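You operate a simulated robot arm through the tools that you are given. There is no shell and no other tool.

You run a simulated two-armed robot. Do the job below in one go: nothing can be reset, and whatever is moved stays where it is left.

TASK
Open the tool drawer, put the wooden sanding block from the inside of the tool drawer on top of the white tape box, then shut the drawer. Then put the ink bottle from the front of the cabinet top on the swatch. Then close the small carton lid. Do these in the order given. Set down upright: ink bottle.

The check looks at the end state, three seconds after you hand in, the way a careful person would. Anything else that was tipped, shoved, dropped, spilled or broken makes it a failure. A push-on lid holds only when it is set on centred and level and pressed home; a screw cap is set on level and turned clockwise until tight.

THE ROBOT
Two 7-joint arms with two-finger parallel grippers on one trunk, on a base that moves. Base frame: it is fixed to the floor where the robot stands at the start and does not move with it; the origin is under the middle of the robot, x ahead of it, y to its left, z up. Units: mm, degrees, N and s.
The left shoulder is at the start at [20, 170, 1128], the right one opposite. With the tool pointing down near the work surface each hand reaches from about 180 to 660 mm from the robot's upright axis, wherever it stands, measured 20 degrees to its own side. Places, roughly: ink bottle [1750, -2000, 1250]; small carton lid [-4800, -400, 900]; swatch [500, 1500, 1000]; tape box [-1250, 1750, 1000]; tool drawer [700, 100, 800]. Payload 3.8 kg a hand.
The TCP of each hand is the grasp point between the finger pads, 30 mm short of the fingertips. In the tool frame z runs along the fingers and y along their closing line. Largest opening 110 mm; finger width 20, thickness 10; the body of the gripper, 48 by 112 mm, starts 55 mm behind the TCP.
Orientation is told as [roll, pitch, yaw] about the base's x, y, z axes, in that order, counted from this pose: with the fingers straight down and closing along the base's y, the tool's x points along the base's -x, its y along +y and its z along -z.

THE INTERFACE
- The arms move only by the tool move_arm. It takes "left_increments", "right_increments" or both (then of equal length, played together; a hand with none holds still); each is a list of rows, each a list of 6 numbers: the shift along the tool's x, y, z in mm, then the turn, a rotation vector about the tool's x, y, z in degrees. In form: [[tx, ty, tz, wx, wy, wz], ...]. A call has 1 to 20 rows; each row is the pose to reach, as a shift and turn from the pose commanded when the call began, along the tool's axes at that moment. "left_jaw" and "right_jaw" are, for a hand that has rows, the closure, from 0 (fully open) to 1 (shut), set as the call begins (left out, the last holds). Rows are played at 5 a second. More than 50 mm and 8.6 degrees between two rows, or a gripper value outside its range, and nothing of the call is played. Where a pose cannot be reached the arm comes as near as it can. A force on the tool above 40 N (or 10 N above the force at the start of the call, whichever is more), or a blocked arm, ends the call early, and 0.2 s more pass. Each finger travels about 72 mm/s and halts on what it meets, pressing with about 40 N; the grip force reading is that of the motor and also rises with nothing between the fingers. The clock runs only during rows and for 0.2 s after the last one: add rows that repeat a pose to give the fingers time. The reply holds the time, the measured pose of the TCP, the force on the tool along the base axes, the opening and the grip force, in the units named above and with some noise, with the torque about the TCP (base axes, N m) and any sound that the robot's microphone picked up.
- Cameras (640 x 400 px; columns grow to the right, rows downward): "scene" is now at [109.9, 14.5, 1283.8]; the picture's right is [0.10, -1.00, 0.00], its down [-0.60, -0.06, -0.80] and it looks along [0.79, 0.08, -0.60] (base axes); focal length 295 px, centre (320, 200). "left" rides on the left gripper at [72, -17, -103] in its tool frame; the picture's right is [0.23, 0.97, 0.00], its down [-0.76, 0.18, -0.62] and it looks along [-0.61, 0.14, 0.78] (tool axes); focal length 222 px, centre (320, 200). "right" rides on the right gripper at [72, 17, -103] in its tool frame; the picture's right is [-0.23, 0.97, 0.00], its down [-0.76, -0.18, -0.62] and it looks along [-0.61, -0.14, 0.78] (tool axes); focal length 222 px, centre (320, 200). There is no depth. A picture from a camera that has moved, and an enlarged one, comes with that camera's place and axes in the base frame and with its lens. The place of the scene camera against the robot may be out by one fixed shift of up to 12 mm in any direction.
- snapshot(camera): a new picture of that camera. The clock stands still meanwhile.
- lift_body(by): moves the trunk up (or, below 0, down) by that many mm; the arms and the scene camera ride with it, the base frame stays. It gives what a move gives, with no picture.
- roll_base(legs): drives the robot by 1 to 6 legs, each [ahead, turn to the left] in mm and degrees, along the robot's own axes; the way and the turn of a leg run together, so that a leg with both is an arc; at most 1500 mm and 180 degrees a leg. The arms and the cameras ride along, it lands a little off, and it stops where it bumps. It gives what a move gives.
- aim_head(pan, tilt): turns the head with the scene camera to pan (to the left, within 80 degrees either way) and tilt (down, from -29 to 69), counted from straight ahead of the robot. It gives what a move gives.
- zoom(camera, box): a new picture of the part [left, top, right, bottom] of that camera's present view, enlarged. The clock stands still meanwhile.
- sign_off(): hands the job in; it is judged then, once.

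Places have to be worked out from the pictures, the camera data and where the tool is seen. Open the grippers and draw the arms clear of the work before you hand the job in, unless the task says otherwise.

The tools are called after ">>>" as a command line: name --argument value ..., lists and objects as JSON in quotes. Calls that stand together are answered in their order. move_arm: Moves the arms, as the interface text tells. Its arguments: {"type":"object","properties":{"left_increments":{"type":"array"},"left_jaw":{"type":"number"},"right_increments":{"type":"array"},"right_jaw":{"type":"number"}},"required":[]} The other tools are called the same way: lift_body (by) moves the trunk up or down; roll_base (legs) drives the base; aim_head (pan, tilt) turns the head that bears the scene camera; snapshot (camera) takes a picture; zoom (camera, box) takes an enlarged picture of a part of a camera's view; sign_off () hands the job in.

At the start:

```text
time: 0.0
left_eef_pos: [498.6, 253.0, 1087.1]
left_tcp_rot: [0.0, -0.1, 0.1]
left_force: [0.2, -0.4, 1.1]
left_torque: [-0.01, 0.0, -0.02]
left_finger_gap: 110.1
left_grasp_force: 0.1
right_eef_pos: [438.3, -210.4, 1059.4]
right_tcp_rot: [0.0, 0.1, 0.0]
right_force: [0.4, 0.5, 0.0]
right_torque: [-0.02, -0.01, -0.01]
right_finger_gap: 110.2
right_grasp_force: 0.1
trunk travel left (down, up): [-225.0, 345.0]
robot x, y, heading: [-2.0, 1.6, -0.2]
head pan, tilt (commanded): [5.7, 37.1]
```

scene: 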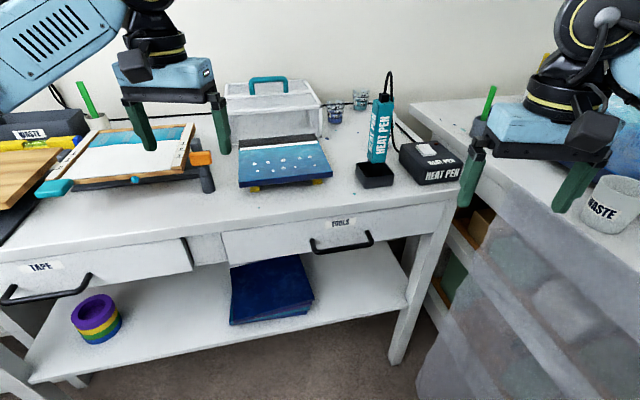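
right: 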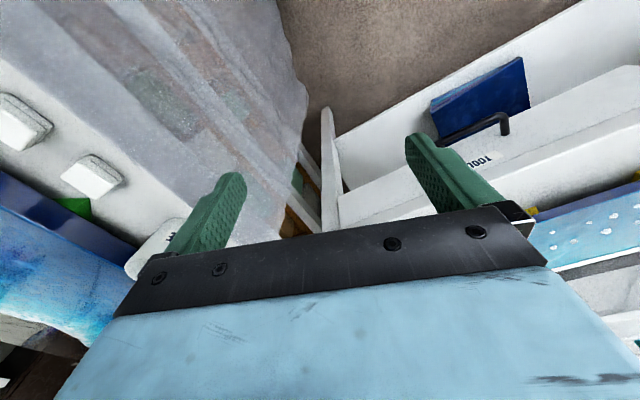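
left: 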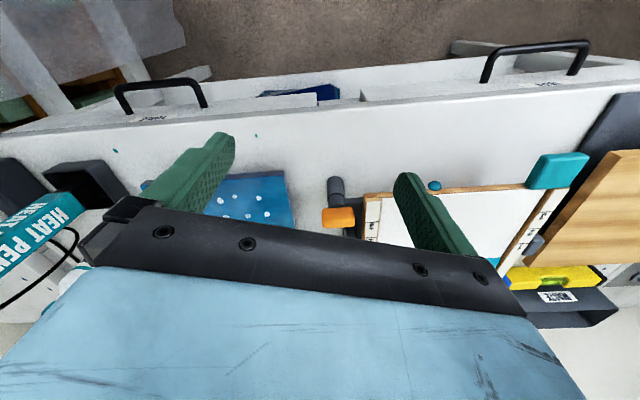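

I'll begin by looking closely at the tool drawer and surveying the surroundings before moving anything.

>>> zoom --camera "scene" --box '[200, 180, 480, 355]'

>>> aim_head --pan 70 --tilt 25

>>> snapshot --camera "scene"

>>> aim_head --pan -60 --tilt 25

>>> snapshot --camera "scene"

```text
2.29 times, centred on (340, 268) of scene
camera zoom: at [109.9, 14.5, 1283.8], right [0.1, -1.0, 0.0], down [-0.6, -0.06, -0.8], along [0.79, 0.08, -0.6], focal length 675 px, centre (274, 46)
```

zoom: 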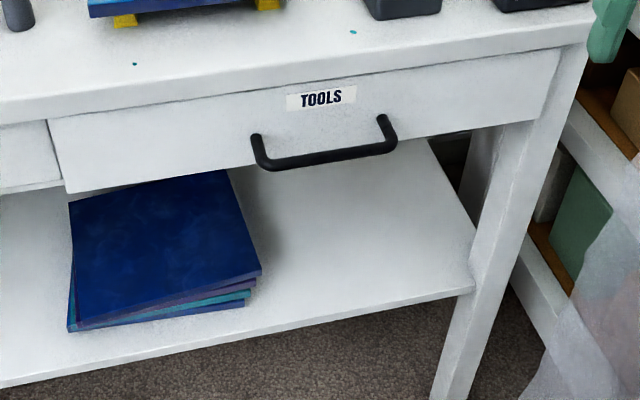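

```text
time: 1.4
left_eef_pos: [499.4, 252.5, 1088.1]
left_tcp_rot: [0.1, 0.1, 0.0]
left_force: [0.1, -0.4, 0.4]
left_torque: [-0.01, -0.02, 0.01]
left_finger_gap: 110.0
left_grasp_force: 0.0
right_eef_pos: [438.4, -210.2, 1059.9]
right_tcp_rot: [0.0, 0.0, 0.0]
right_force: [-0.3, -0.5, 0.2]
right_torque: [0.01, -0.02, 0.01]
right_finger_gap: 110.1
right_grasp_force: 0.2
trunk travel left (down, up): [-225.0, 345.0]
robot x, y, heading: [-0.2, 0.4, -0.0]
head pan, tilt (commanded): [70.0, 25.0]
```

```text
taken
camera scene: at [55.1, 92.5, 1302.7], right [0.94, -0.34, 0.0], down [-0.14, -0.4, -0.91], along [0.31, 0.85, -0.42], focal length 295 px, centre (320, 200)
```

scene: 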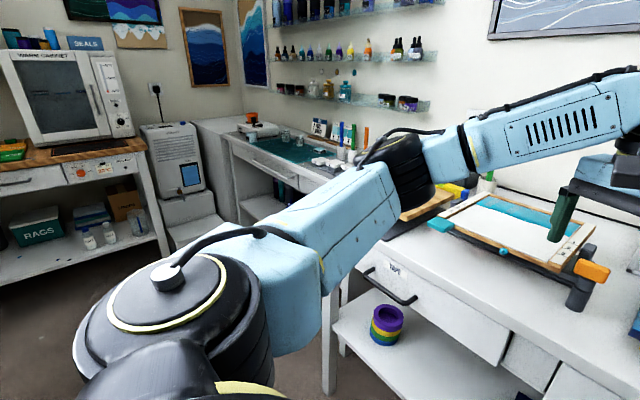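

```text
time: 3.5
left_eef_pos: [498.0, 253.5, 1086.8]
left_tcp_rot: [0.1, 0.0, 0.1]
left_force: [0.7, -0.6, 0.2]
left_torque: [0.02, 0.01, -0.04]
left_finger_gap: 110.1
left_grasp_force: 0.0
right_eef_pos: [438.5, -210.8, 1060.0]
right_tcp_rot: [-0.1, 0.1, 0.0]
right_force: [-0.6, 0.7, -0.4]
right_torque: [-0.02, 0.0, 0.01]
right_finger_gap: 110.2
right_grasp_force: 0.1
trunk travel left (down, up): [-225.0, 345.0]
robot x, y, heading: [2.5, 2.3, -0.2]
head pan, tilt (commanded): [-60.0, 25.0]
```

```text
taken
camera scene: at [69.6, -73.9, 1302.7], right [-0.87, -0.5, 0.0], down [-0.21, 0.37, -0.91], along [0.45, -0.78, -0.42], focal length 295 px, centre (320, 200)
```

scene: 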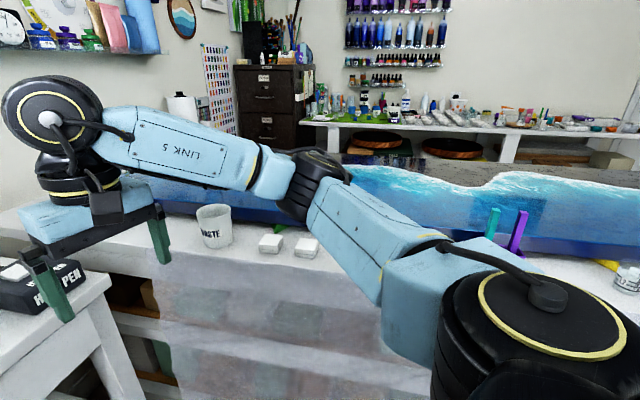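

The table is turned roughly 20° relative to the base frame (its front edge slants), so the drawer pulls out diagonally. I look further around to find free floor before I move.

>>> aim_head --pan 80 --tilt 10

>>> snapshot --camera "scene"

>>> aim_head --pan -80 --tilt 10

>>> snapshot --camera "scene"

>>> aim_head --pan -80 --tilt 55

>>> snapshot --camera "scene"

>>> aim_head --pan 80 --tilt 55

>>> snapshot --camera "scene"

>>> aim_head --pan 0 --tilt 60

>>> snapshot --camera "scene"

```text
time: 5.7
left_eef_pos: [498.8, 252.0, 1086.2]
left_tcp_rot: [0.0, 0.0, 0.1]
left_force: [-0.4, -0.6, 0.0]
left_torque: [0.01, -0.01, 0.01]
left_finger_gap: 109.9
left_grasp_force: 0.0
right_eef_pos: [439.6, -210.5, 1059.6]
right_tcp_rot: [0.0, 0.1, 0.0]
right_force: [-0.2, 0.4, 0.1]
right_torque: [0.01, 0.04, -0.03]
right_finger_gap: 110.0
right_grasp_force: 0.1
trunk travel left (down, up): [-225.0, 345.0]
robot x, y, heading: [1.5, -2.5, 0.2]
head pan, tilt (commanded): [80.0, 10.0]
```

```text
taken
camera scene: at [39.7, 97.5, 1327.1], right [0.98, -0.17, 0.0], down [-0.03, -0.17, -0.98], along [0.17, 0.97, -0.17], focal length 295 px, centre (320, 200)
```

scene: 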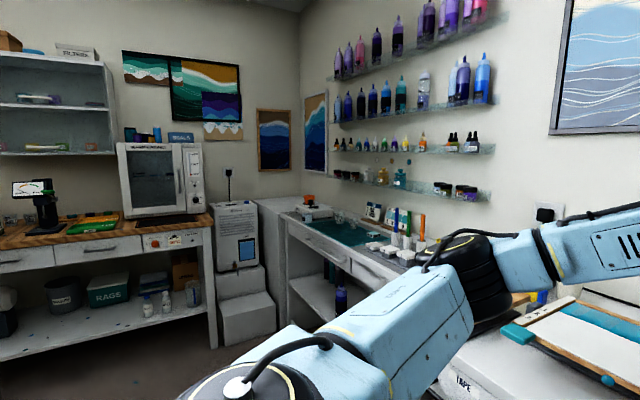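

```text
time: 8.2
left_eef_pos: [498.0, 252.3, 1087.3]
left_tcp_rot: [0.0, 0.1, 0.2]
left_force: [0.8, -0.5, 0.1]
left_torque: [-0.02, 0.01, 0.02]
left_finger_gap: 110.0
left_grasp_force: 0.1
right_eef_pos: [437.2, -210.2, 1060.1]
right_tcp_rot: [0.0, 0.0, 0.0]
right_force: [-0.9, -0.7, 0.5]
right_torque: [-0.03, 0.01, -0.02]
right_finger_gap: 109.7
right_grasp_force: 0.1
trunk travel left (down, up): [-225.0, 345.0]
robot x, y, heading: [-2.7, 1.4, 0.2]
head pan, tilt (commanded): [-80.0, 10.0]
```

```text
taken
camera scene: at [39.7, -85.7, 1327.1], right [-0.98, -0.17, 0.0], down [-0.03, 0.17, -0.98], along [0.17, -0.97, -0.17], focal length 295 px, centre (320, 200)
```

scene: 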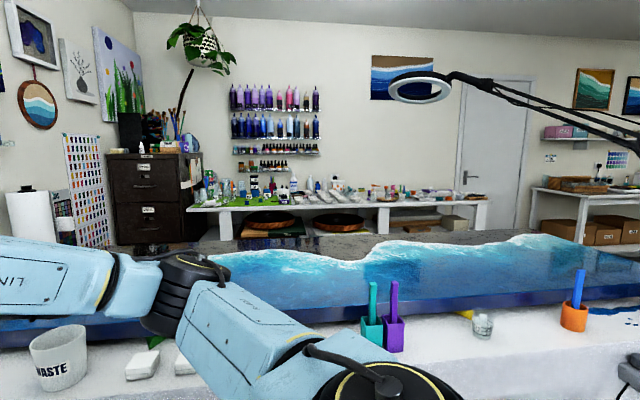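

```text
time: 9.3
left_eef_pos: [498.4, 253.5, 1086.0]
left_tcp_rot: [0.0, 0.0, 0.1]
left_force: [-0.2, -0.4, 0.3]
left_torque: [0.0, 0.0, 0.01]
left_finger_gap: 110.1
left_grasp_force: 0.0
right_eef_pos: [438.0, -211.2, 1058.2]
right_tcp_rot: [0.0, 0.0, 0.0]
right_force: [-0.5, 0.4, 0.4]
right_torque: [0.02, 0.0, 0.0]
right_finger_gap: 109.8
right_grasp_force: 0.0
trunk travel left (down, up): [-225.0, 345.0]
robot x, y, heading: [0.6, -3.2, -0.1]
head pan, tilt (commanded): [-80.0, 55.0]
```

```text
taken
camera scene: at [36.0, -65.1, 1258.8], right [-0.98, -0.17, 0.0], down [-0.14, 0.81, -0.57], along [0.1, -0.57, -0.82], focal length 295 px, centre (320, 200)
```

scene: 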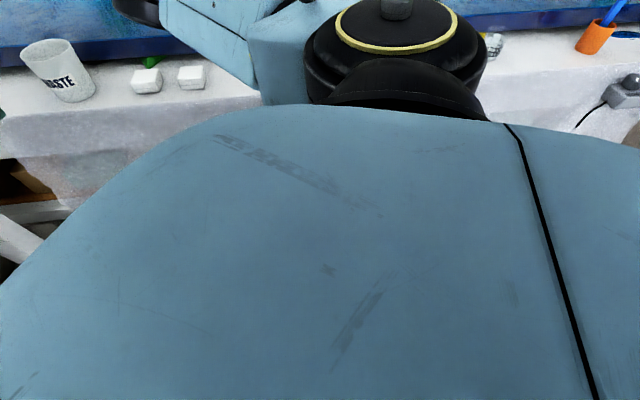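

```text
time: 11.7
left_eef_pos: [498.7, 253.7, 1086.7]
left_tcp_rot: [-0.1, 0.0, 0.0]
left_force: [0.2, 1.2, 0.3]
left_torque: [-0.01, 0.02, -0.02]
left_finger_gap: 109.7
left_grasp_force: 0.1
right_eef_pos: [437.2, -210.9, 1058.6]
right_tcp_rot: [0.0, 0.0, 0.0]
right_force: [-0.2, -0.5, -0.4]
right_torque: [0.02, 0.04, 0.01]
right_finger_gap: 109.7
right_grasp_force: 0.0
trunk travel left (down, up): [-225.0, 345.0]
robot x, y, heading: [1.5, 1.0, -0.1]
head pan, tilt (commanded): [80.0, 55.0]
```

```text
taken
camera scene: at [36.1, 76.9, 1258.7], right [0.98, -0.17, 0.0], down [-0.14, -0.81, -0.57], along [0.1, 0.56, -0.82], focal length 295 px, centre (320, 200)
```

scene: 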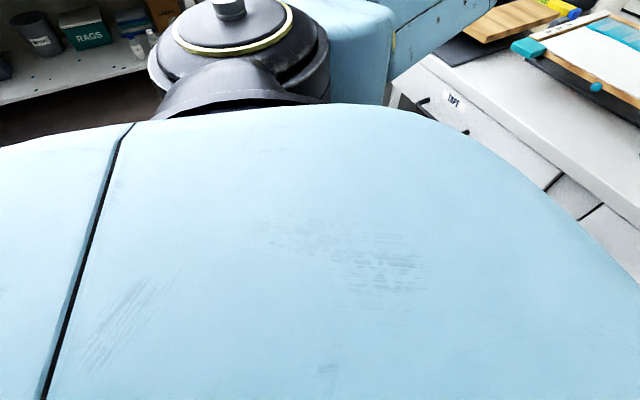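

```text
time: 13.3
left_eef_pos: [498.5, 252.8, 1086.6]
left_tcp_rot: [-0.1, 0.1, 0.1]
left_force: [0.3, -0.3, -0.4]
left_torque: [-0.03, -0.01, -0.01]
left_finger_gap: 110.1
left_grasp_force: 0.1
right_eef_pos: [437.6, -210.7, 1060.1]
right_tcp_rot: [0.0, 0.0, -0.1]
right_force: [-1.0, 0.3, 0.7]
right_torque: [-0.02, -0.05, -0.03]
right_finger_gap: 109.8
right_grasp_force: 0.0
trunk travel left (down, up): [-225.0, 345.0]
robot x, y, heading: [2.9, -2.7, -0.0]
head pan, tilt (commanded): [0.0, 60.0]
```

```text
taken
camera scene: at [90.2, 6.0, 1252.7], right [0.0, -1.0, 0.0], down [-0.87, 0.0, -0.5], along [0.5, 0.0, -0.87], focal length 295 px, centre (320, 200)
```

scene: 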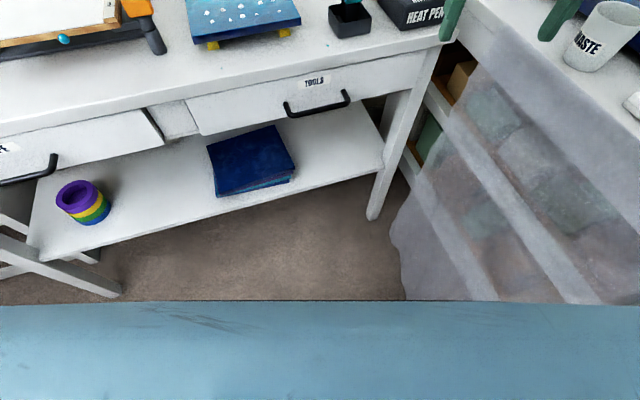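

Floor ahead of the table and behind looks free; the room furniture is rotated ~20° left of my heading. I back off 350 mm so the arms clear the table, then turn left about 20° to face the drawer squarely.

>>> roll_base --legs '[[-350, 0], [0, 20]]'

>>> aim_head --pan -10 --tilt 30

>>> snapshot --camera "scene"

```text
time: 16.6
left_eef_pos: [34.1, 407.6, 1086.8]
left_tcp_rot: [-0.1, 0.0, 20.1]
left_force: [1.2, 0.0, 0.5]
left_torque: [0.0, 0.03, 0.0]
left_finger_gap: 109.9
left_grasp_force: 0.0
right_eef_pos: [134.1, -47.1, 1060.8]
right_tcp_rot: [0.0, 0.1, 19.8]
right_force: [0.1, 0.1, -0.5]
right_torque: [0.01, 0.02, -0.03]
right_finger_gap: 110.0
right_grasp_force: 0.1
trunk travel left (down, up): [-225.0, 345.0]
robot x, y, heading: [-347.9, 0.4, 19.8]
head pan, tilt (commanded): [0.0, 60.0]
```

```text
time: 17.6
left_eef_pos: [34.7, 408.0, 1087.8]
left_tcp_rot: [-0.1, 0.0, 20.1]
left_force: [0.3, 0.0, 0.0]
left_torque: [0.03, 0.01, -0.02]
left_finger_gap: 110.0
left_grasp_force: 0.0
right_eef_pos: [136.0, -48.1, 1059.2]
right_tcp_rot: [0.1, 0.1, 19.9]
right_force: [1.4, -0.3, -0.3]
right_torque: [0.0, -0.05, 0.0]
right_finger_gap: 109.8
right_grasp_force: 0.0
trunk travel left (down, up): [-225.0, 345.0]
robot x, y, heading: [-351.2, -0.5, 19.6]
head pan, tilt (commanded): [-10.0, 30.0]
```

```text
taken
camera scene: at [-237.0, 28.8, 1294.7], right [0.17, -0.99, 0.0], down [-0.49, -0.09, -0.87], along [0.85, 0.15, -0.5], focal length 295 px, centre (320, 200)
```

scene: 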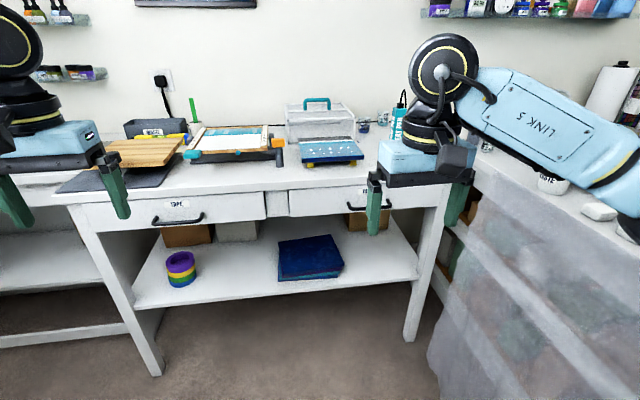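

The right hand is hiding the tool drawer handle. I move it aside to the right (free air there) and retake the view.

>>> move_arm --right_increments '[[0, -50, 0, 0, 0, 0], [0, -100, 0, 0, 0, 0], [0, -150, 0, 0, 0, 0], [0, -180, 0, 0, 0, 0]]'

>>> snapshot --camera "scene"

>>> zoom --camera "scene" --box '[240, 130, 480, 280]'

```text
time: 18.6
left_eef_pos: [34.1, 406.1, 1086.2]
left_tcp_rot: [0.1, 0.1, 19.9]
left_force: [-0.2, 0.5, 0.4]
left_torque: [0.01, 0.0, -0.01]
left_finger_gap: 109.9
left_grasp_force: 0.1
right_eef_pos: [196.2, -220.0, 1058.9]
right_tcp_rot: [0.0, 0.0, 19.9]
right_force: [0.4, -0.6, -0.1]
right_torque: [0.01, 0.01, 0.02]
right_finger_gap: 109.9
right_grasp_force: 0.1
trunk travel left (down, up): [-225.0, 345.0]
robot x, y, heading: [-349.9, 1.4, 19.9]
head pan, tilt (commanded): [-10.0, 30.0]
```

```text
taken
camera scene: at [-237.0, 28.6, 1294.8], right [0.17, -0.99, 0.0], down [-0.49, -0.09, -0.87], along [0.85, 0.15, -0.5], focal length 295 px, centre (320, 200)
```

scene: 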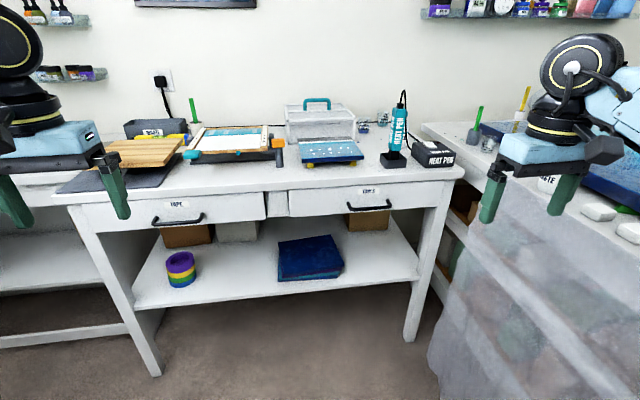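

```text
2.67 times, centred on (360, 205) of scene
camera zoom: at [-237.0, 28.6, 1294.8], right [0.17, -0.99, 0.0], down [-0.49, -0.09, -0.87], along [0.85, 0.15, -0.5], focal length 788 px, centre (213, 187)
```

zoom: 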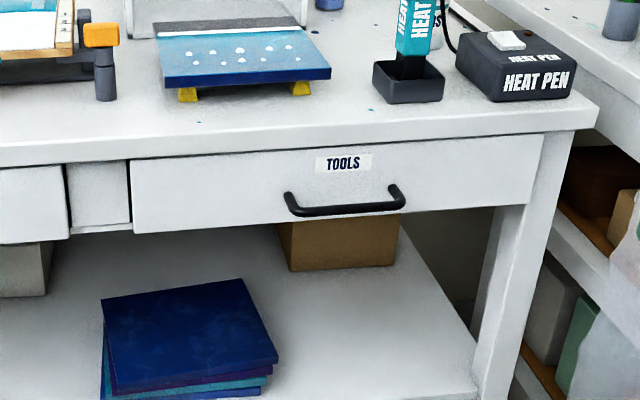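

Triangulating two views, the handle bar centre is near [558, 9, 817] and the table front edge runs at about 17.6°. I align my heading with it and roll 120 mm closer, then start turning the right hand toward horizontal.

>>> roll_base --legs '[[0, -2.2], [120, 0]]'

>>> move_arm --right_increments '[[0, 0, 0, -4.6, -4.6, 4.6], [20, 0, 0, -9.2, -9.2, 9.2], [40, 0, 0, -13.8, -13.8, 13.8], [60, 0, 0, -18.4, -18.4, 18.4], [80, 10, 0, -23, -23, 23], [100, 20, 10, -27.6, -27.6, 27.6], [110, 30, 20, -32.2, -32.2, 32.2], [120, 40, 30, -36.8, -36.8, 36.8], [120, 50, 40, -41.4, -41.4, 41.4], [120, 60, 50, -46, -46, 46], [120, 70, 60, -50.6, -50.6, 50.6], [120, 80, 70, -55.2, -55.2, 55.2], [120, 90, 80, -59.8, -59.8, 59.8], [120, 90, 90, -64.4, -64.4, 64.4], [120, 90, 90, -69.28, -69.28, 69.28]]'

>>> snapshot --camera "scene"

>>> snapshot --camera "right"

```text
time: 20.2
left_eef_pos: [162.5, 427.8, 1086.8]
left_tcp_rot: [0.0, 0.1, 17.7]
left_force: [-0.4, -0.6, 0.8]
left_torque: [-0.02, 0.0, 0.06]
left_finger_gap: 110.1
left_grasp_force: 0.1
right_eef_pos: [299.9, -203.5, 1058.8]
right_tcp_rot: [0.0, 0.2, 17.6]
right_force: [-0.5, 0.8, -0.6]
right_torque: [-0.02, 0.02, -0.01]
right_finger_gap: 110.0
right_grasp_force: 0.0
trunk travel left (down, up): [-225.0, 345.0]
robot x, y, heading: [-238.7, 35.3, 17.6]
head pan, tilt (commanded): [-10.0, 30.0]
```

```text
time: 23.4
left_eef_pos: [163.9, 429.1, 1086.3]
left_tcp_rot: [0.1, 0.1, 17.8]
left_force: [-0.4, 0.1, 0.4]
left_torque: [0.03, 0.01, -0.01]
left_finger_gap: 110.1
left_grasp_force: 0.0
right_eef_pos: [203.9, -238.5, 980.4]
right_tcp_rot: [89.2, 0.0, -71.4]
right_force: [0.1, -0.5, 0.8]
right_torque: [0.02, -0.02, 0.02]
right_finger_gap: 109.9
right_grasp_force: 0.0
right hand out of reach, approached as far as the arm can: row 8, 9, 10, 11, 12, 13, 14, 15
trunk travel left (down, up): [-225.0, 345.0]
robot x, y, heading: [-235.9, 36.9, 17.7]
head pan, tilt (commanded): [-10.0, 30.0]
```

```text
taken
camera scene: at [-122.2, 60.5, 1294.6], right [0.13, -0.99, 0.0], down [-0.5, -0.07, -0.87], along [0.86, 0.12, -0.5], focal length 295 px, centre (320, 200)
```

scene: 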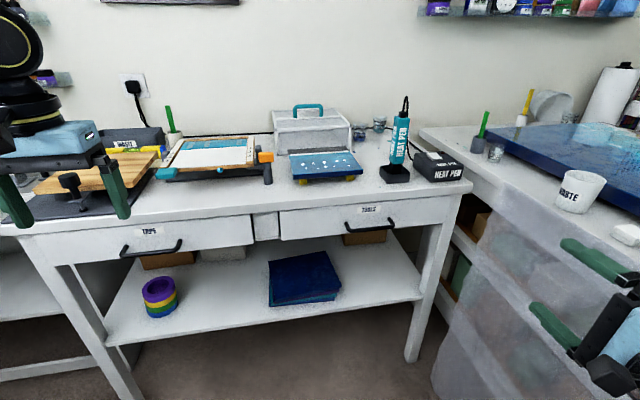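

```text
taken
camera right: at [83.3, -202.7, 997.5], right [0.09, -0.21, 0.97], down [-0.35, -0.92, -0.17], along [0.93, -0.32, -0.15], focal length 222 px, centre (320, 200)
```

right: 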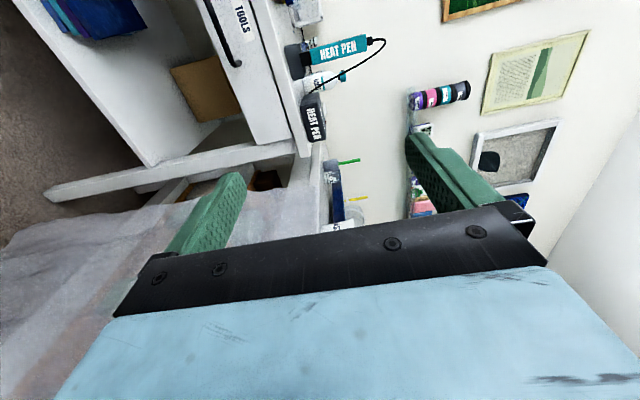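

The hand reached the horizontal orientation (tool pointing along the drawer normal, closing vertically), though it could not come as close in as asked. I lower the trunk so the hand is around handle height, then check from the cameras.

>>> lift_body --by -160

>>> snapshot --camera "right"

>>> snapshot --camera "scene"

```text
time: 25.2
left_eef_pos: [162.2, 427.9, 928.5]
left_tcp_rot: [0.0, 0.0, 17.8]
left_force: [0.2, 0.0, 0.0]
left_torque: [0.02, 0.04, -0.01]
left_finger_gap: 110.3
left_grasp_force: 0.0
right_eef_pos: [203.0, -239.2, 819.3]
right_tcp_rot: [89.1, 0.0, -71.2]
right_force: [-0.6, 0.3, -0.5]
right_torque: [0.01, 0.03, -0.01]
right_finger_gap: 110.1
right_grasp_force: 0.0
trunk travel left (down, up): [-65.0, 505.0]
robot x, y, heading: [-238.8, 39.7, 17.8]
head pan, tilt (commanded): [-10.0, 30.0]
```

```text
taken
camera right: at [81.9, -203.0, 838.0], right [0.09, -0.21, 0.97], down [-0.35, -0.92, -0.17], along [0.93, -0.32, -0.15], focal length 222 px, centre (320, 200)
```

right: 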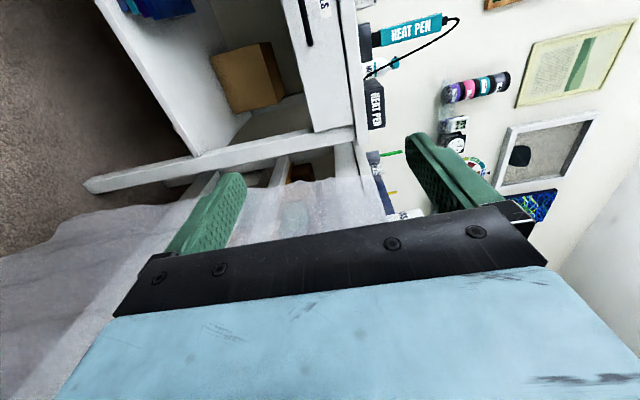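

```text
taken
camera scene: at [-123.9, 60.3, 1134.9], right [0.13, -0.99, 0.0], down [-0.5, -0.07, -0.87], along [0.86, 0.12, -0.5], focal length 295 px, centre (320, 200)
```

scene: 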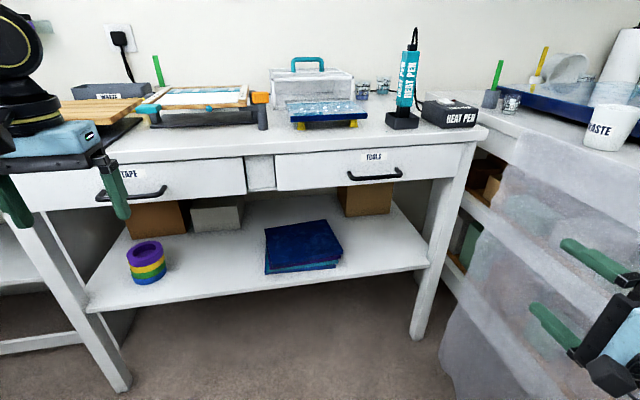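

I zoom on the handle to triangulate it from this lower viewpoint.

>>> zoom --camera "scene" --box '[300, 130, 460, 230]'

>>> zoom --camera "scene" --box '[520, 200, 640, 400]'

```text
4.00 times, centred on (380, 180) of scene
camera zoom: at [-123.9, 60.3, 1134.9], right [0.13, -0.99, 0.0], down [-0.5, -0.07, -0.87], along [0.86, 0.12, -0.5], focal length 1182 px, centre (80, 280)
```

zoom: 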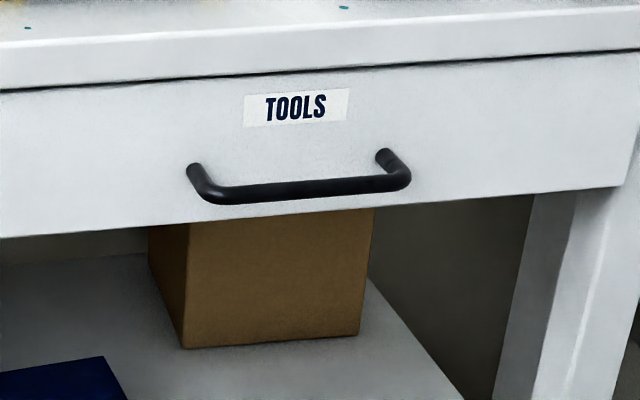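

```text
2.00 times, centred on (580, 300) of scene
camera zoom: at [-123.9, 60.3, 1134.9], right [0.13, -0.99, 0.0], down [-0.5, -0.07, -0.87], along [0.86, 0.12, -0.5], focal length 591 px, centre (-200, 0)
```

zoom: 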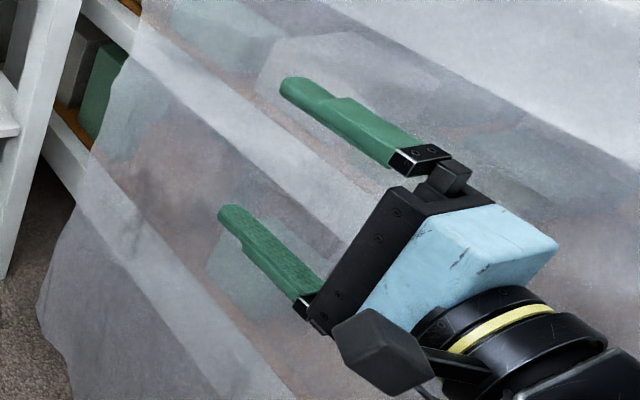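

Handle estimate is now about [560, 4, 812]. I probe how the commanded pose behaves by moving the right hand forward 100 mm with jaws half closed.

>>> move_arm --right_increments '[[0, 0, 40, 0, 0, 0], [0, 0, 80, 0, 0, 0], [0, 0, 100, 0, 0, 0], [0, 0, 100, 0, 0, 0]]' --right_jaw 0.5

```text
time: 26.2
left_eef_pos: [162.4, 428.3, 926.8]
left_tcp_rot: [0.0, 0.0, 17.6]
left_force: [0.4, -0.2, 0.1]
left_torque: [0.03, 0.01, 0.0]
left_finger_gap: 110.2
left_grasp_force: 0.1
right_eef_pos: [270.8, -253.6, 843.1]
right_tcp_rot: [89.2, 0.1, -71.3]
right_force: [-0.4, 0.3, -0.7]
right_torque: [0.01, -0.01, 0.01]
right_finger_gap: 54.9
right_grasp_force: 0.1
right hand out of reach, approached as far as the arm can: row 1, 2, 3, 4
trunk travel left (down, up): [-65.0, 505.0]
robot x, y, heading: [-234.7, 35.9, 18.0]
head pan, tilt (commanded): [-10.0, 30.0]
```

The near pose is folded too tightly for the arm; further forward should be easier. I push the target forward in steps, still well short of the handle (fingertips stay ≥50 mm off).

>>> move_arm --right_increments '[[0, 0, 40, 0, 0, 0], [0, 0, 80, 0, 0, 0], [0, 0, 120, 0, 0, 0], [0, 0, 160, 0, 0, 0], [0, 0, 200, 0, 0, 0], [0, 0, 220, 0, 0, 0], [0, 0, 220, 0, 0, 0]]'

>>> snapshot --camera "right"

>>> snapshot --camera "scene"

```text
time: 27.8
left_eef_pos: [162.3, 427.6, 927.1]
left_tcp_rot: [0.0, 0.1, 17.7]
left_force: [0.5, 0.1, 0.0]
left_torque: [-0.02, 0.03, -0.01]
left_finger_gap: 109.9
left_grasp_force: 0.0
right_eef_pos: [333.5, -289.1, 847.4]
right_tcp_rot: [89.1, 0.0, -71.5]
right_force: [-0.2, 0.1, -0.1]
right_torque: [0.0, 0.02, -0.01]
right_finger_gap: 55.0
right_grasp_force: 0.1
right hand out of reach, approached as far as the arm can: row 1, 2, 3, 4, 5, 6, 7
trunk travel left (down, up): [-65.0, 505.0]
robot x, y, heading: [-232.5, 36.9, 17.7]
head pan, tilt (commanded): [-10.0, 30.0]
```

```text
taken
camera right: at [212.7, -252.8, 865.0], right [0.09, -0.21, 0.97], down [-0.35, -0.92, -0.17], along [0.93, -0.32, -0.15], focal length 222 px, centre (320, 200)
```

right: 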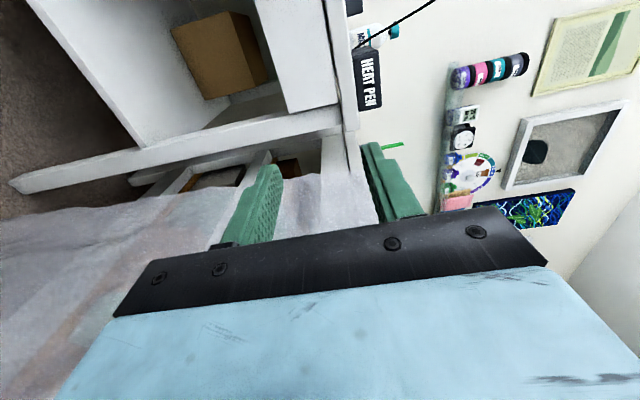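

```text
taken
camera scene: at [-123.9, 60.3, 1134.8], right [0.13, -0.99, 0.0], down [-0.5, -0.07, -0.87], along [0.86, 0.12, -0.5], focal length 295 px, centre (320, 200)
```

scene: 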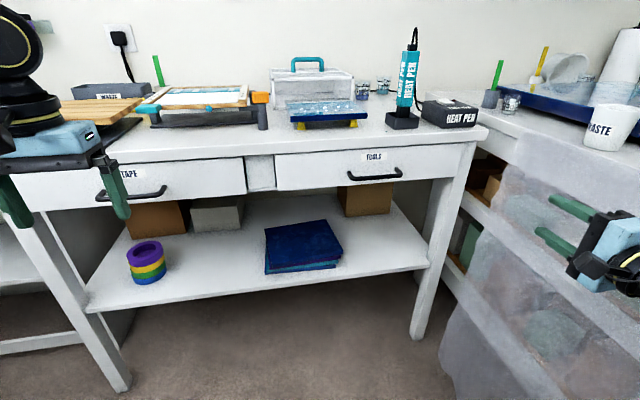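

With fully horizontal fingers the arm drifts outward (a wrist limit). I'll tilt the hand to about 45° forward-down instead, which is a more natural pose and still lets one finger pass behind the bar.

>>> move_arm --right_increments '[[0, 0, 0, 7.5, 0, 0], [0, 0, 0, 15, 0, 0], [0, 0, 0, 22.5, 0, 0], [0, 0, 0, 30, 0, 0], [0, 0, 0, 37.5, 0, 0], [0, 0, 0, 45, 0, 0], [0, 0, 0, 45, 0, 0]]'

>>> snapshot --camera "right"

>>> snapshot --camera "scene"

```text
time: 29.4
left_eef_pos: [162.8, 428.9, 927.8]
left_tcp_rot: [0.0, 0.0, 17.7]
left_force: [0.4, -0.3, -0.2]
left_torque: [0.0, -0.02, -0.01]
left_finger_gap: 109.8
left_grasp_force: 0.2
right_eef_pos: [334.1, -289.3, 847.0]
right_tcp_rot: [44.0, 0.0, -71.3]
right_force: [0.6, -0.5, -0.4]
right_torque: [-0.01, 0.04, -0.02]
right_finger_gap: 55.0
right_grasp_force: 0.1
trunk travel left (down, up): [-65.0, 505.0]
robot x, y, heading: [-233.2, 39.5, 17.5]
head pan, tilt (commanded): [-10.0, 30.0]
```

```text
taken
camera right: at [254.9, -239.4, 933.0], right [0.74, 0.01, 0.68], down [-0.29, -0.9, 0.32], along [0.61, -0.43, -0.66], focal length 222 px, centre (320, 200)
```

right: 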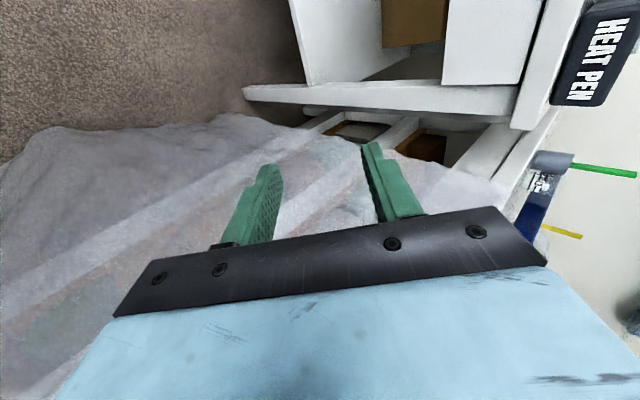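

```text
taken
camera scene: at [-123.8, 60.4, 1134.8], right [0.13, -0.99, 0.0], down [-0.5, -0.07, -0.87], along [0.86, 0.12, -0.5], focal length 295 px, centre (320, 200)
```

scene: 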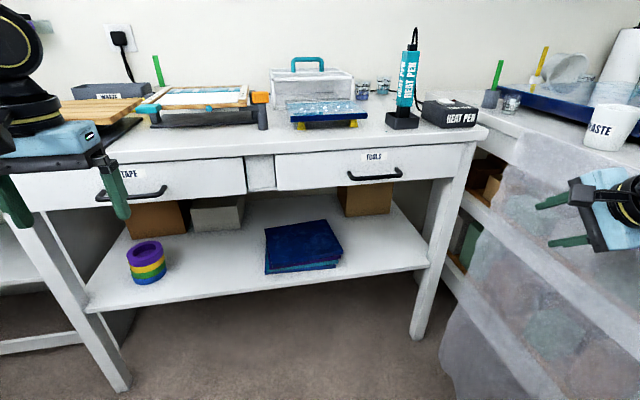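

The 45° pose is reachable and the commanded pose re-bases to where the arm actually is. I now move to a pre-grasp about 80 mm back along the tool axis from the handle bar.

>>> move_arm --right_increments '[[25.7, 24.6, 20, 0, 0, 0], [51.3, 49.1, 40, 0, 0, 0], [77, 73.7, 60, 0, 0, 0], [102.7, 98.2, 80, 0, 0, 0], [128.4, 122.8, 100, 0, 0, 0], [154, 147.4, 120, 0, 0, 0], [179.7, 171.9, 140, 0, 0, 0], [205.4, 196.5, 160, 0, 0, 0], [205.4, 196.5, 160, 0, 0, 0]]' --right_jaw 0.68

>>> snapshot --camera "right"

>>> snapshot --camera "scene"

```text
time: 31.4
left_eef_pos: [162.3, 427.6, 927.1]
left_tcp_rot: [0.0, 0.0, 17.7]
left_force: [-0.1, -0.7, -0.5]
left_torque: [0.01, 0.01, 0.01]
left_finger_gap: 110.1
left_grasp_force: 0.1
right_eef_pos: [508.3, -13.7, 868.8]
right_tcp_rot: [44.1, 0.0, -71.3]
right_force: [-0.5, 0.0, -0.2]
right_torque: [0.03, 0.0, 0.01]
right_finger_gap: 35.2
right_grasp_force: 0.0
trunk travel left (down, up): [-65.0, 505.0]
robot x, y, heading: [-235.1, 40.0, 17.5]
head pan, tilt (commanded): [-10.0, 30.0]
```

```text
taken
camera right: at [428.2, 36.1, 954.7], right [0.74, 0.01, 0.68], down [-0.29, -0.9, 0.32], along [0.61, -0.43, -0.66], focal length 222 px, centre (320, 200)
```

right: 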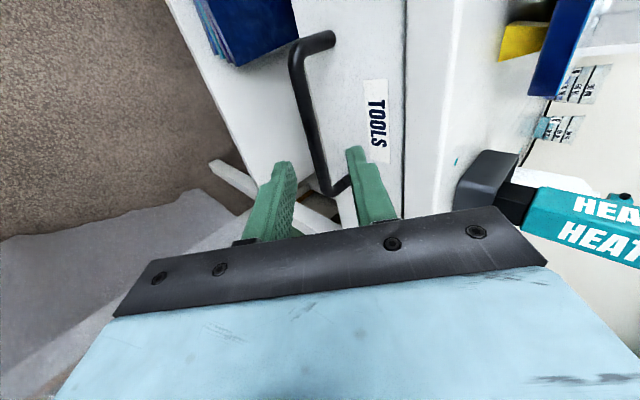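

```text
taken
camera scene: at [-123.9, 60.3, 1134.8], right [0.13, -0.99, 0.0], down [-0.5, -0.07, -0.87], along [0.86, 0.12, -0.5], focal length 295 px, centre (320, 200)
```

scene: 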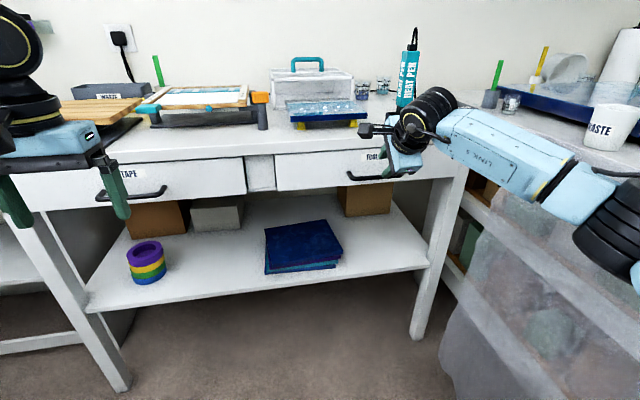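

Wrist view: the bar lies between the fingers, about 6 mm toward the lower finger, ~79 mm ahead of the TCP. I centre on it, narrow the jaws to ~29 mm and advance in small steps.

>>> move_arm --right_increments '[[0, -6, 0, 0, 0, 0], [0, -6, 20, 0, 0, 0], [0, -6, 40, 0, 0, 0], [0, -6, 52, 0, 0, 0], [0, -6, 62, 0, 0, 0], [0, -6, 62, 0, 0, 0]]' --right_jaw 0.74

>>> snapshot --camera "right"

>>> zoom --camera "scene" --box '[300, 90, 500, 215]'

```text
time: 32.8
left_eef_pos: [162.5, 428.5, 927.5]
left_tcp_rot: [0.0, 0.0, 17.7]
left_force: [0.1, -0.1, 0.2]
left_torque: [0.02, -0.01, 0.01]
left_finger_gap: 109.7
left_grasp_force: 0.1
right_eef_pos: [544.5, -1.5, 821.3]
right_tcp_rot: [44.1, 0.0, -71.3]
right_force: [0.0, 0.5, 0.4]
right_torque: [-0.02, 0.01, -0.05]
right_finger_gap: 28.6
right_grasp_force: 0.0
trunk travel left (down, up): [-65.0, 505.0]
robot x, y, heading: [-237.2, 33.7, 17.6]
head pan, tilt (commanded): [-10.0, 30.0]
```

```text
taken
camera right: at [465.3, 48.6, 906.3], right [0.74, 0.01, 0.68], down [-0.29, -0.9, 0.32], along [0.61, -0.43, -0.66], focal length 222 px, centre (320, 200)
```

right: 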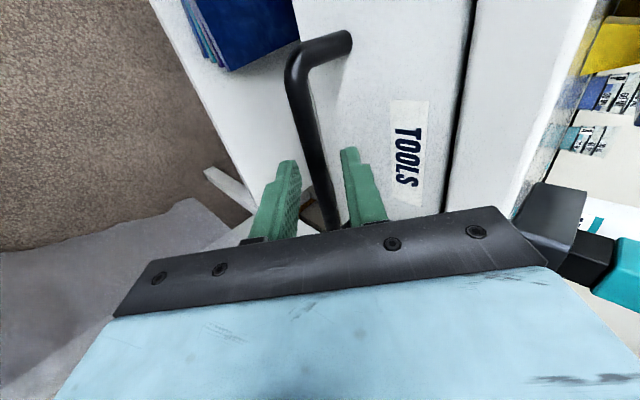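

```text
3.20 times, centred on (400, 152) of scene
camera zoom: at [-123.9, 60.3, 1134.8], right [0.13, -0.99, 0.0], down [-0.5, -0.07, -0.87], along [0.86, 0.12, -0.5], focal length 945 px, centre (64, 352)
```

zoom: 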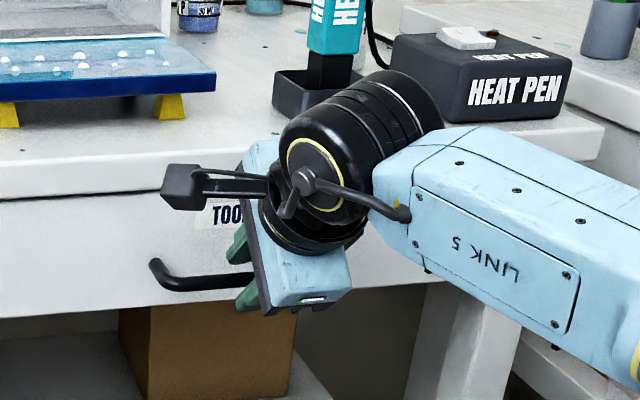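

The bar is cleanly between the fingertips with no contact force. I advance 6 mm more and close the jaws on it.

>>> move_arm --right_increments '[[0, 0, 6, 0, 0, 0], [0, 0, 6, 0, 0, 0]]' --right_jaw 0.74

>>> move_arm --right_increments '[[0, 0, 0, 0, 0, 0], [0, 0, 0, 0, 0, 0], [0, 0, 0, 0, 0, 0], [0, 0, 0, 0, 0, 0]]' --right_jaw 1.0

>>> snapshot --camera "right"

```text
time: 33.4
left_eef_pos: [161.7, 428.1, 927.0]
left_tcp_rot: [-0.1, 0.0, 17.8]
left_force: [0.6, 0.0, 0.0]
left_torque: [-0.01, -0.01, -0.02]
left_finger_gap: 109.9
left_grasp_force: 0.0
right_eef_pos: [548.6, 0.2, 815.9]
right_tcp_rot: [44.1, 0.1, -71.3]
right_force: [0.4, 0.3, -0.1]
right_torque: [0.0, 0.0, 0.01]
right_finger_gap: 28.2
right_grasp_force: 0.1
trunk travel left (down, up): [-65.0, 505.0]
robot x, y, heading: [-234.4, 33.8, 17.7]
head pan, tilt (commanded): [-10.0, 30.0]
```

```text
time: 34.4
left_eef_pos: [162.3, 429.1, 927.4]
left_tcp_rot: [0.0, 0.0, 17.7]
left_force: [-0.7, 0.2, 0.0]
left_torque: [-0.01, 0.0, -0.02]
left_finger_gap: 110.0
left_grasp_force: 0.0
right_eef_pos: [549.3, 0.2, 816.6]
right_tcp_rot: [44.1, 0.0, -71.2]
right_force: [-2.3, -0.4, -2.0]
right_torque: [0.0, 0.07, -0.12]
right_finger_gap: 11.7
right_grasp_force: 45.0
trunk travel left (down, up): [-65.0, 505.0]
robot x, y, heading: [-233.2, 35.1, 17.6]
head pan, tilt (commanded): [-10.0, 30.0]
```

```text
taken
camera right: at [468.9, 50.0, 901.8], right [0.74, 0.01, 0.68], down [-0.29, -0.9, 0.32], along [0.61, -0.43, -0.66], focal length 222 px, centre (320, 200)
```

right: 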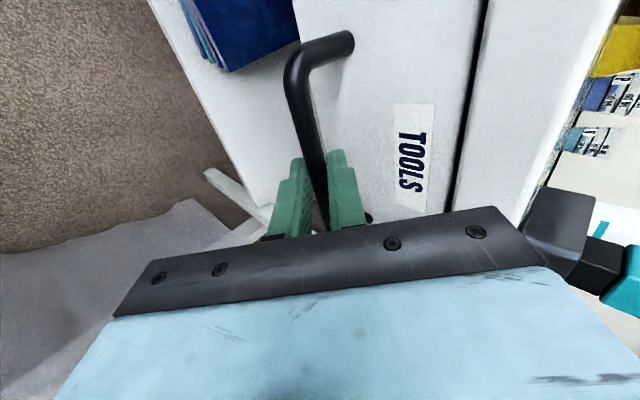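

The jaws hold the bar (11.7 mm, 45 N). I pull along the drawer's normal in small steps, 150 mm first.

>>> move_arm --right_increments '[[0.2, -5.4, -5.2, 0, 0, 0], [0.3, -10.8, -10.4, 0, 0, 0], [0.6, -21.5, -20.9, 0, 0, 0], [0.9, -32.3, -31.3, 0, 0, 0], [1.2, -43.1, -41.8, 0, 0, 0], [1.5, -53.8, -52.2, 0, 0, 0], [1.8, -64.6, -62.6, 0, 0, 0], [2.1, -75.4, -73, 0, 0, 0], [2.4, -86.2, -83.5, 0, 0, 0], [2.7, -97, -94, 0, 0, 0], [3, -107.7, -104.4, 0, 0, 0]]'

>>> snapshot --camera "scene"

```text
time: 36.8
left_eef_pos: [161.7, 428.3, 927.7]
left_tcp_rot: [0.0, -0.1, 17.6]
left_force: [-0.6, -0.5, 0.4]
left_torque: [-0.01, -0.01, 0.03]
left_finger_gap: 110.1
left_grasp_force: 0.0
right_eef_pos: [407.1, -46.2, 815.9]
right_tcp_rot: [44.1, 0.0, -71.3]
right_force: [-0.5, 0.2, -2.6]
right_torque: [0.34, 0.12, 0.24]
right_finger_gap: 11.6
right_grasp_force: 45.1
trunk travel left (down, up): [-65.0, 505.0]
robot x, y, heading: [-234.9, 32.8, 17.3]
head pan, tilt (commanded): [-10.0, 30.0]
```

```text
taken
camera scene: at [-123.8, 60.2, 1134.8], right [0.13, -0.99, 0.0], down [-0.5, -0.07, -0.87], along [0.86, 0.12, -0.5], focal length 295 px, centre (320, 200)
```

scene: 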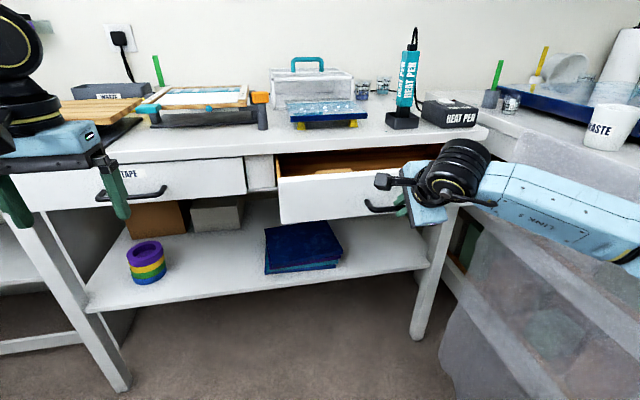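

Drawer came out 150 mm smoothly. I pull another 90 mm, watching the force.

>>> move_arm --right_increments '[[0.3, -10.8, -10.4, 0, 0, 0], [0.6, -21.5, -20.9, 0, 0, 0], [0.9, -32.3, -31.3, 0, 0, 0], [1.2, -43.1, -41.8, 0, 0, 0], [1.5, -53.8, -52.2, 0, 0, 0], [1.8, -64.6, -62.6, 0, 0, 0]]'

>>> snapshot --camera "scene"

>>> snapshot --camera "right"

```text
time: 38.2
left_eef_pos: [163.0, 427.4, 926.5]
left_tcp_rot: [0.0, 0.0, 17.7]
left_force: [0.6, 0.2, 0.1]
left_torque: [-0.03, 0.01, 0.01]
left_finger_gap: 109.9
left_grasp_force: 0.0
right_eef_pos: [320.1, -73.8, 815.7]
right_tcp_rot: [44.2, 0.0, -71.3]
right_force: [-0.2, -5.9, -2.2]
right_torque: [0.51, 0.21, 0.46]
right_finger_gap: 11.6
right_grasp_force: 44.9
trunk travel left (down, up): [-65.0, 505.0]
robot x, y, heading: [-236.4, 37.9, 17.7]
head pan, tilt (commanded): [-10.0, 30.0]
```

```text
taken
camera scene: at [-123.6, 59.6, 1134.8], right [0.13, -0.99, 0.0], down [-0.5, -0.07, -0.87], along [0.86, 0.12, -0.5], focal length 295 px, centre (320, 200)
```

scene: 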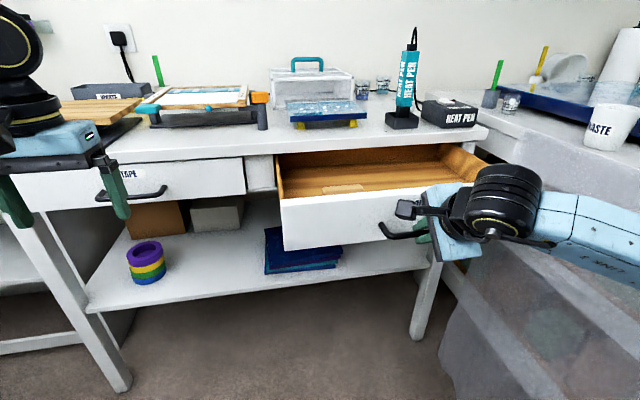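

```text
taken
camera right: at [240.7, -23.8, 901.9], right [0.74, 0.01, 0.68], down [-0.29, -0.9, 0.32], along [0.61, -0.43, -0.66], focal length 222 px, centre (320, 200)
```

right: 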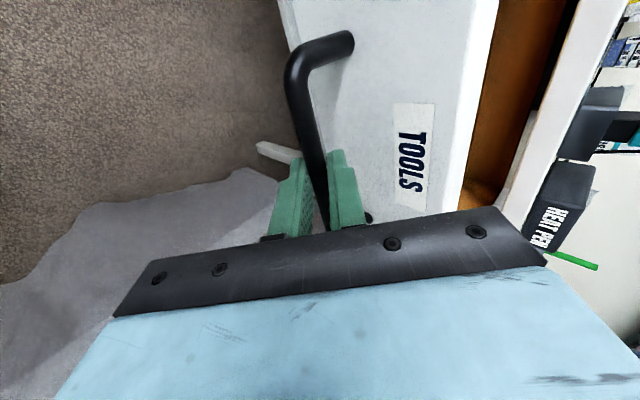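

The drawer is open 240 mm and a light wooden block shows near the front inside. I release the handle, back off along the tool axis, and raise the trunk for a look in from above.

>>> move_arm --right_increments '[[0, 0, 0, 0, 0, 0], [0, 0, 0, 0, 0, 0], [0, 0, 0, 0, 0, 0], [0, 0, -20, 0, 0, 0], [0, 0, -50, 0, 0, 0], [0, 0, -90, 0, 0, 0], [0, 0, -130, 0, 0, 0]]' --right_jaw 0.74

>>> lift_body --by 160

>>> aim_head --pan -10 --tilt 45

>>> snapshot --camera "scene"

```text
time: 39.8
left_eef_pos: [162.4, 428.5, 927.9]
left_tcp_rot: [0.0, -0.1, 17.7]
left_force: [-0.1, 0.0, -0.5]
left_torque: [-0.02, 0.01, -0.01]
left_finger_gap: 110.2
left_grasp_force: 0.1
right_eef_pos: [234.1, -102.0, 910.1]
right_tcp_rot: [44.1, 0.0, -71.3]
right_force: [-0.1, -0.8, -0.1]
right_torque: [0.01, 0.04, 0.0]
right_finger_gap: 28.6
right_grasp_force: 0.1
trunk travel left (down, up): [-65.0, 505.0]
robot x, y, heading: [-235.0, 35.5, 17.6]
head pan, tilt (commanded): [-10.0, 30.0]
```

```text
time: 41.6
left_eef_pos: [163.0, 428.3, 1087.0]
left_tcp_rot: [0.0, -0.1, 17.7]
left_force: [-0.7, 0.0, -1.0]
left_torque: [0.04, -0.01, 0.02]
left_finger_gap: 110.1
left_grasp_force: 0.0
right_eef_pos: [234.7, -102.8, 1068.5]
right_tcp_rot: [44.2, 0.0, -71.4]
right_force: [0.5, 0.1, -0.6]
right_torque: [0.03, -0.02, 0.01]
right_finger_gap: 28.8
right_grasp_force: 0.2
trunk travel left (down, up): [-225.0, 345.0]
robot x, y, heading: [-234.6, 36.9, 17.8]
head pan, tilt (commanded): [-10.0, 30.0]
```

```text
time: 42.4
left_eef_pos: [161.6, 428.7, 1087.2]
left_tcp_rot: [0.1, 0.0, 17.8]
left_force: [0.5, -0.4, -0.4]
left_torque: [-0.01, 0.01, 0.01]
left_finger_gap: 109.8
left_grasp_force: 0.1
right_eef_pos: [232.8, -102.0, 1068.4]
right_tcp_rot: [44.1, 0.0, -71.4]
right_force: [-0.6, -0.5, -0.4]
right_torque: [0.01, 0.0, 0.0]
right_finger_gap: 28.7
right_grasp_force: 0.0
trunk travel left (down, up): [-225.0, 345.0]
robot x, y, heading: [-237.2, 34.5, 17.6]
head pan, tilt (commanded): [-10.0, 45.0]
```

```text
taken
camera scene: at [-132.9, 59.1, 1272.2], right [0.13, -0.99, 0.0], down [-0.7, -0.09, -0.71], along [0.7, 0.09, -0.71], focal length 295 px, centre (320, 200)
```

scene: 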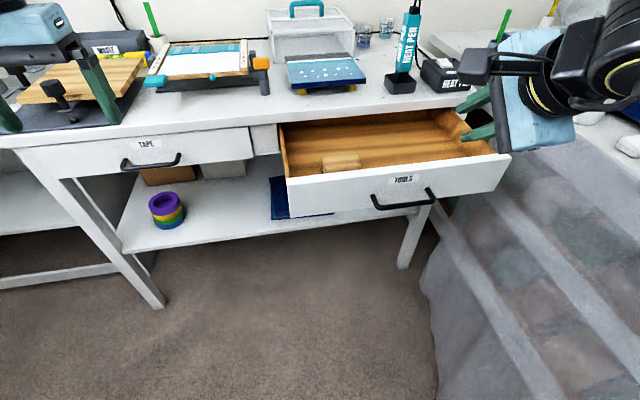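

The block is visible near the front-left of the drawer. I zoom in on it.

>>> zoom --camera "scene" --box '[260, 90, 500, 240]'

>>> lift_body --by 200

>>> zoom --camera "scene" --box '[240, 150, 480, 300]'

```text
2.67 times, centred on (380, 165) of scene
camera zoom: at [-132.9, 59.1, 1272.2], right [0.13, -0.99, 0.0], down [-0.7, -0.09, -0.71], along [0.7, 0.09, -0.71], focal length 788 px, centre (160, 293)
```

zoom: 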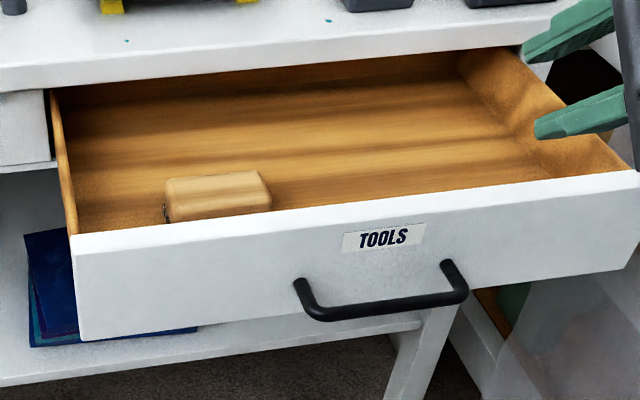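

```text
time: 44.6
left_eef_pos: [162.3, 428.0, 1287.4]
left_tcp_rot: [0.0, 0.0, 17.7]
left_force: [0.3, -0.7, 0.8]
left_torque: [0.0, -0.02, 0.06]
left_finger_gap: 109.8
left_grasp_force: 0.1
right_eef_pos: [235.4, -101.8, 1270.9]
right_tcp_rot: [44.1, 0.1, -71.3]
right_force: [-0.2, -0.1, 0.8]
right_torque: [0.0, 0.02, -0.03]
right_finger_gap: 28.7
right_grasp_force: 0.1
trunk travel left (down, up): [-425.0, 145.0]
robot x, y, heading: [-235.5, 39.4, 17.6]
head pan, tilt (commanded): [-10.0, 45.0]
```

```text
2.67 times, centred on (360, 225) of scene
camera zoom: at [-132.8, 59.1, 1472.1], right [0.13, -0.99, 0.0], down [-0.7, -0.09, -0.71], along [0.7, 0.09, -0.71], focal length 788 px, centre (213, 133)
```

zoom: 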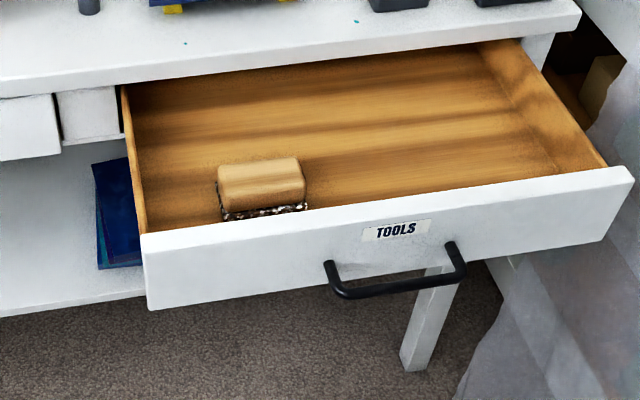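

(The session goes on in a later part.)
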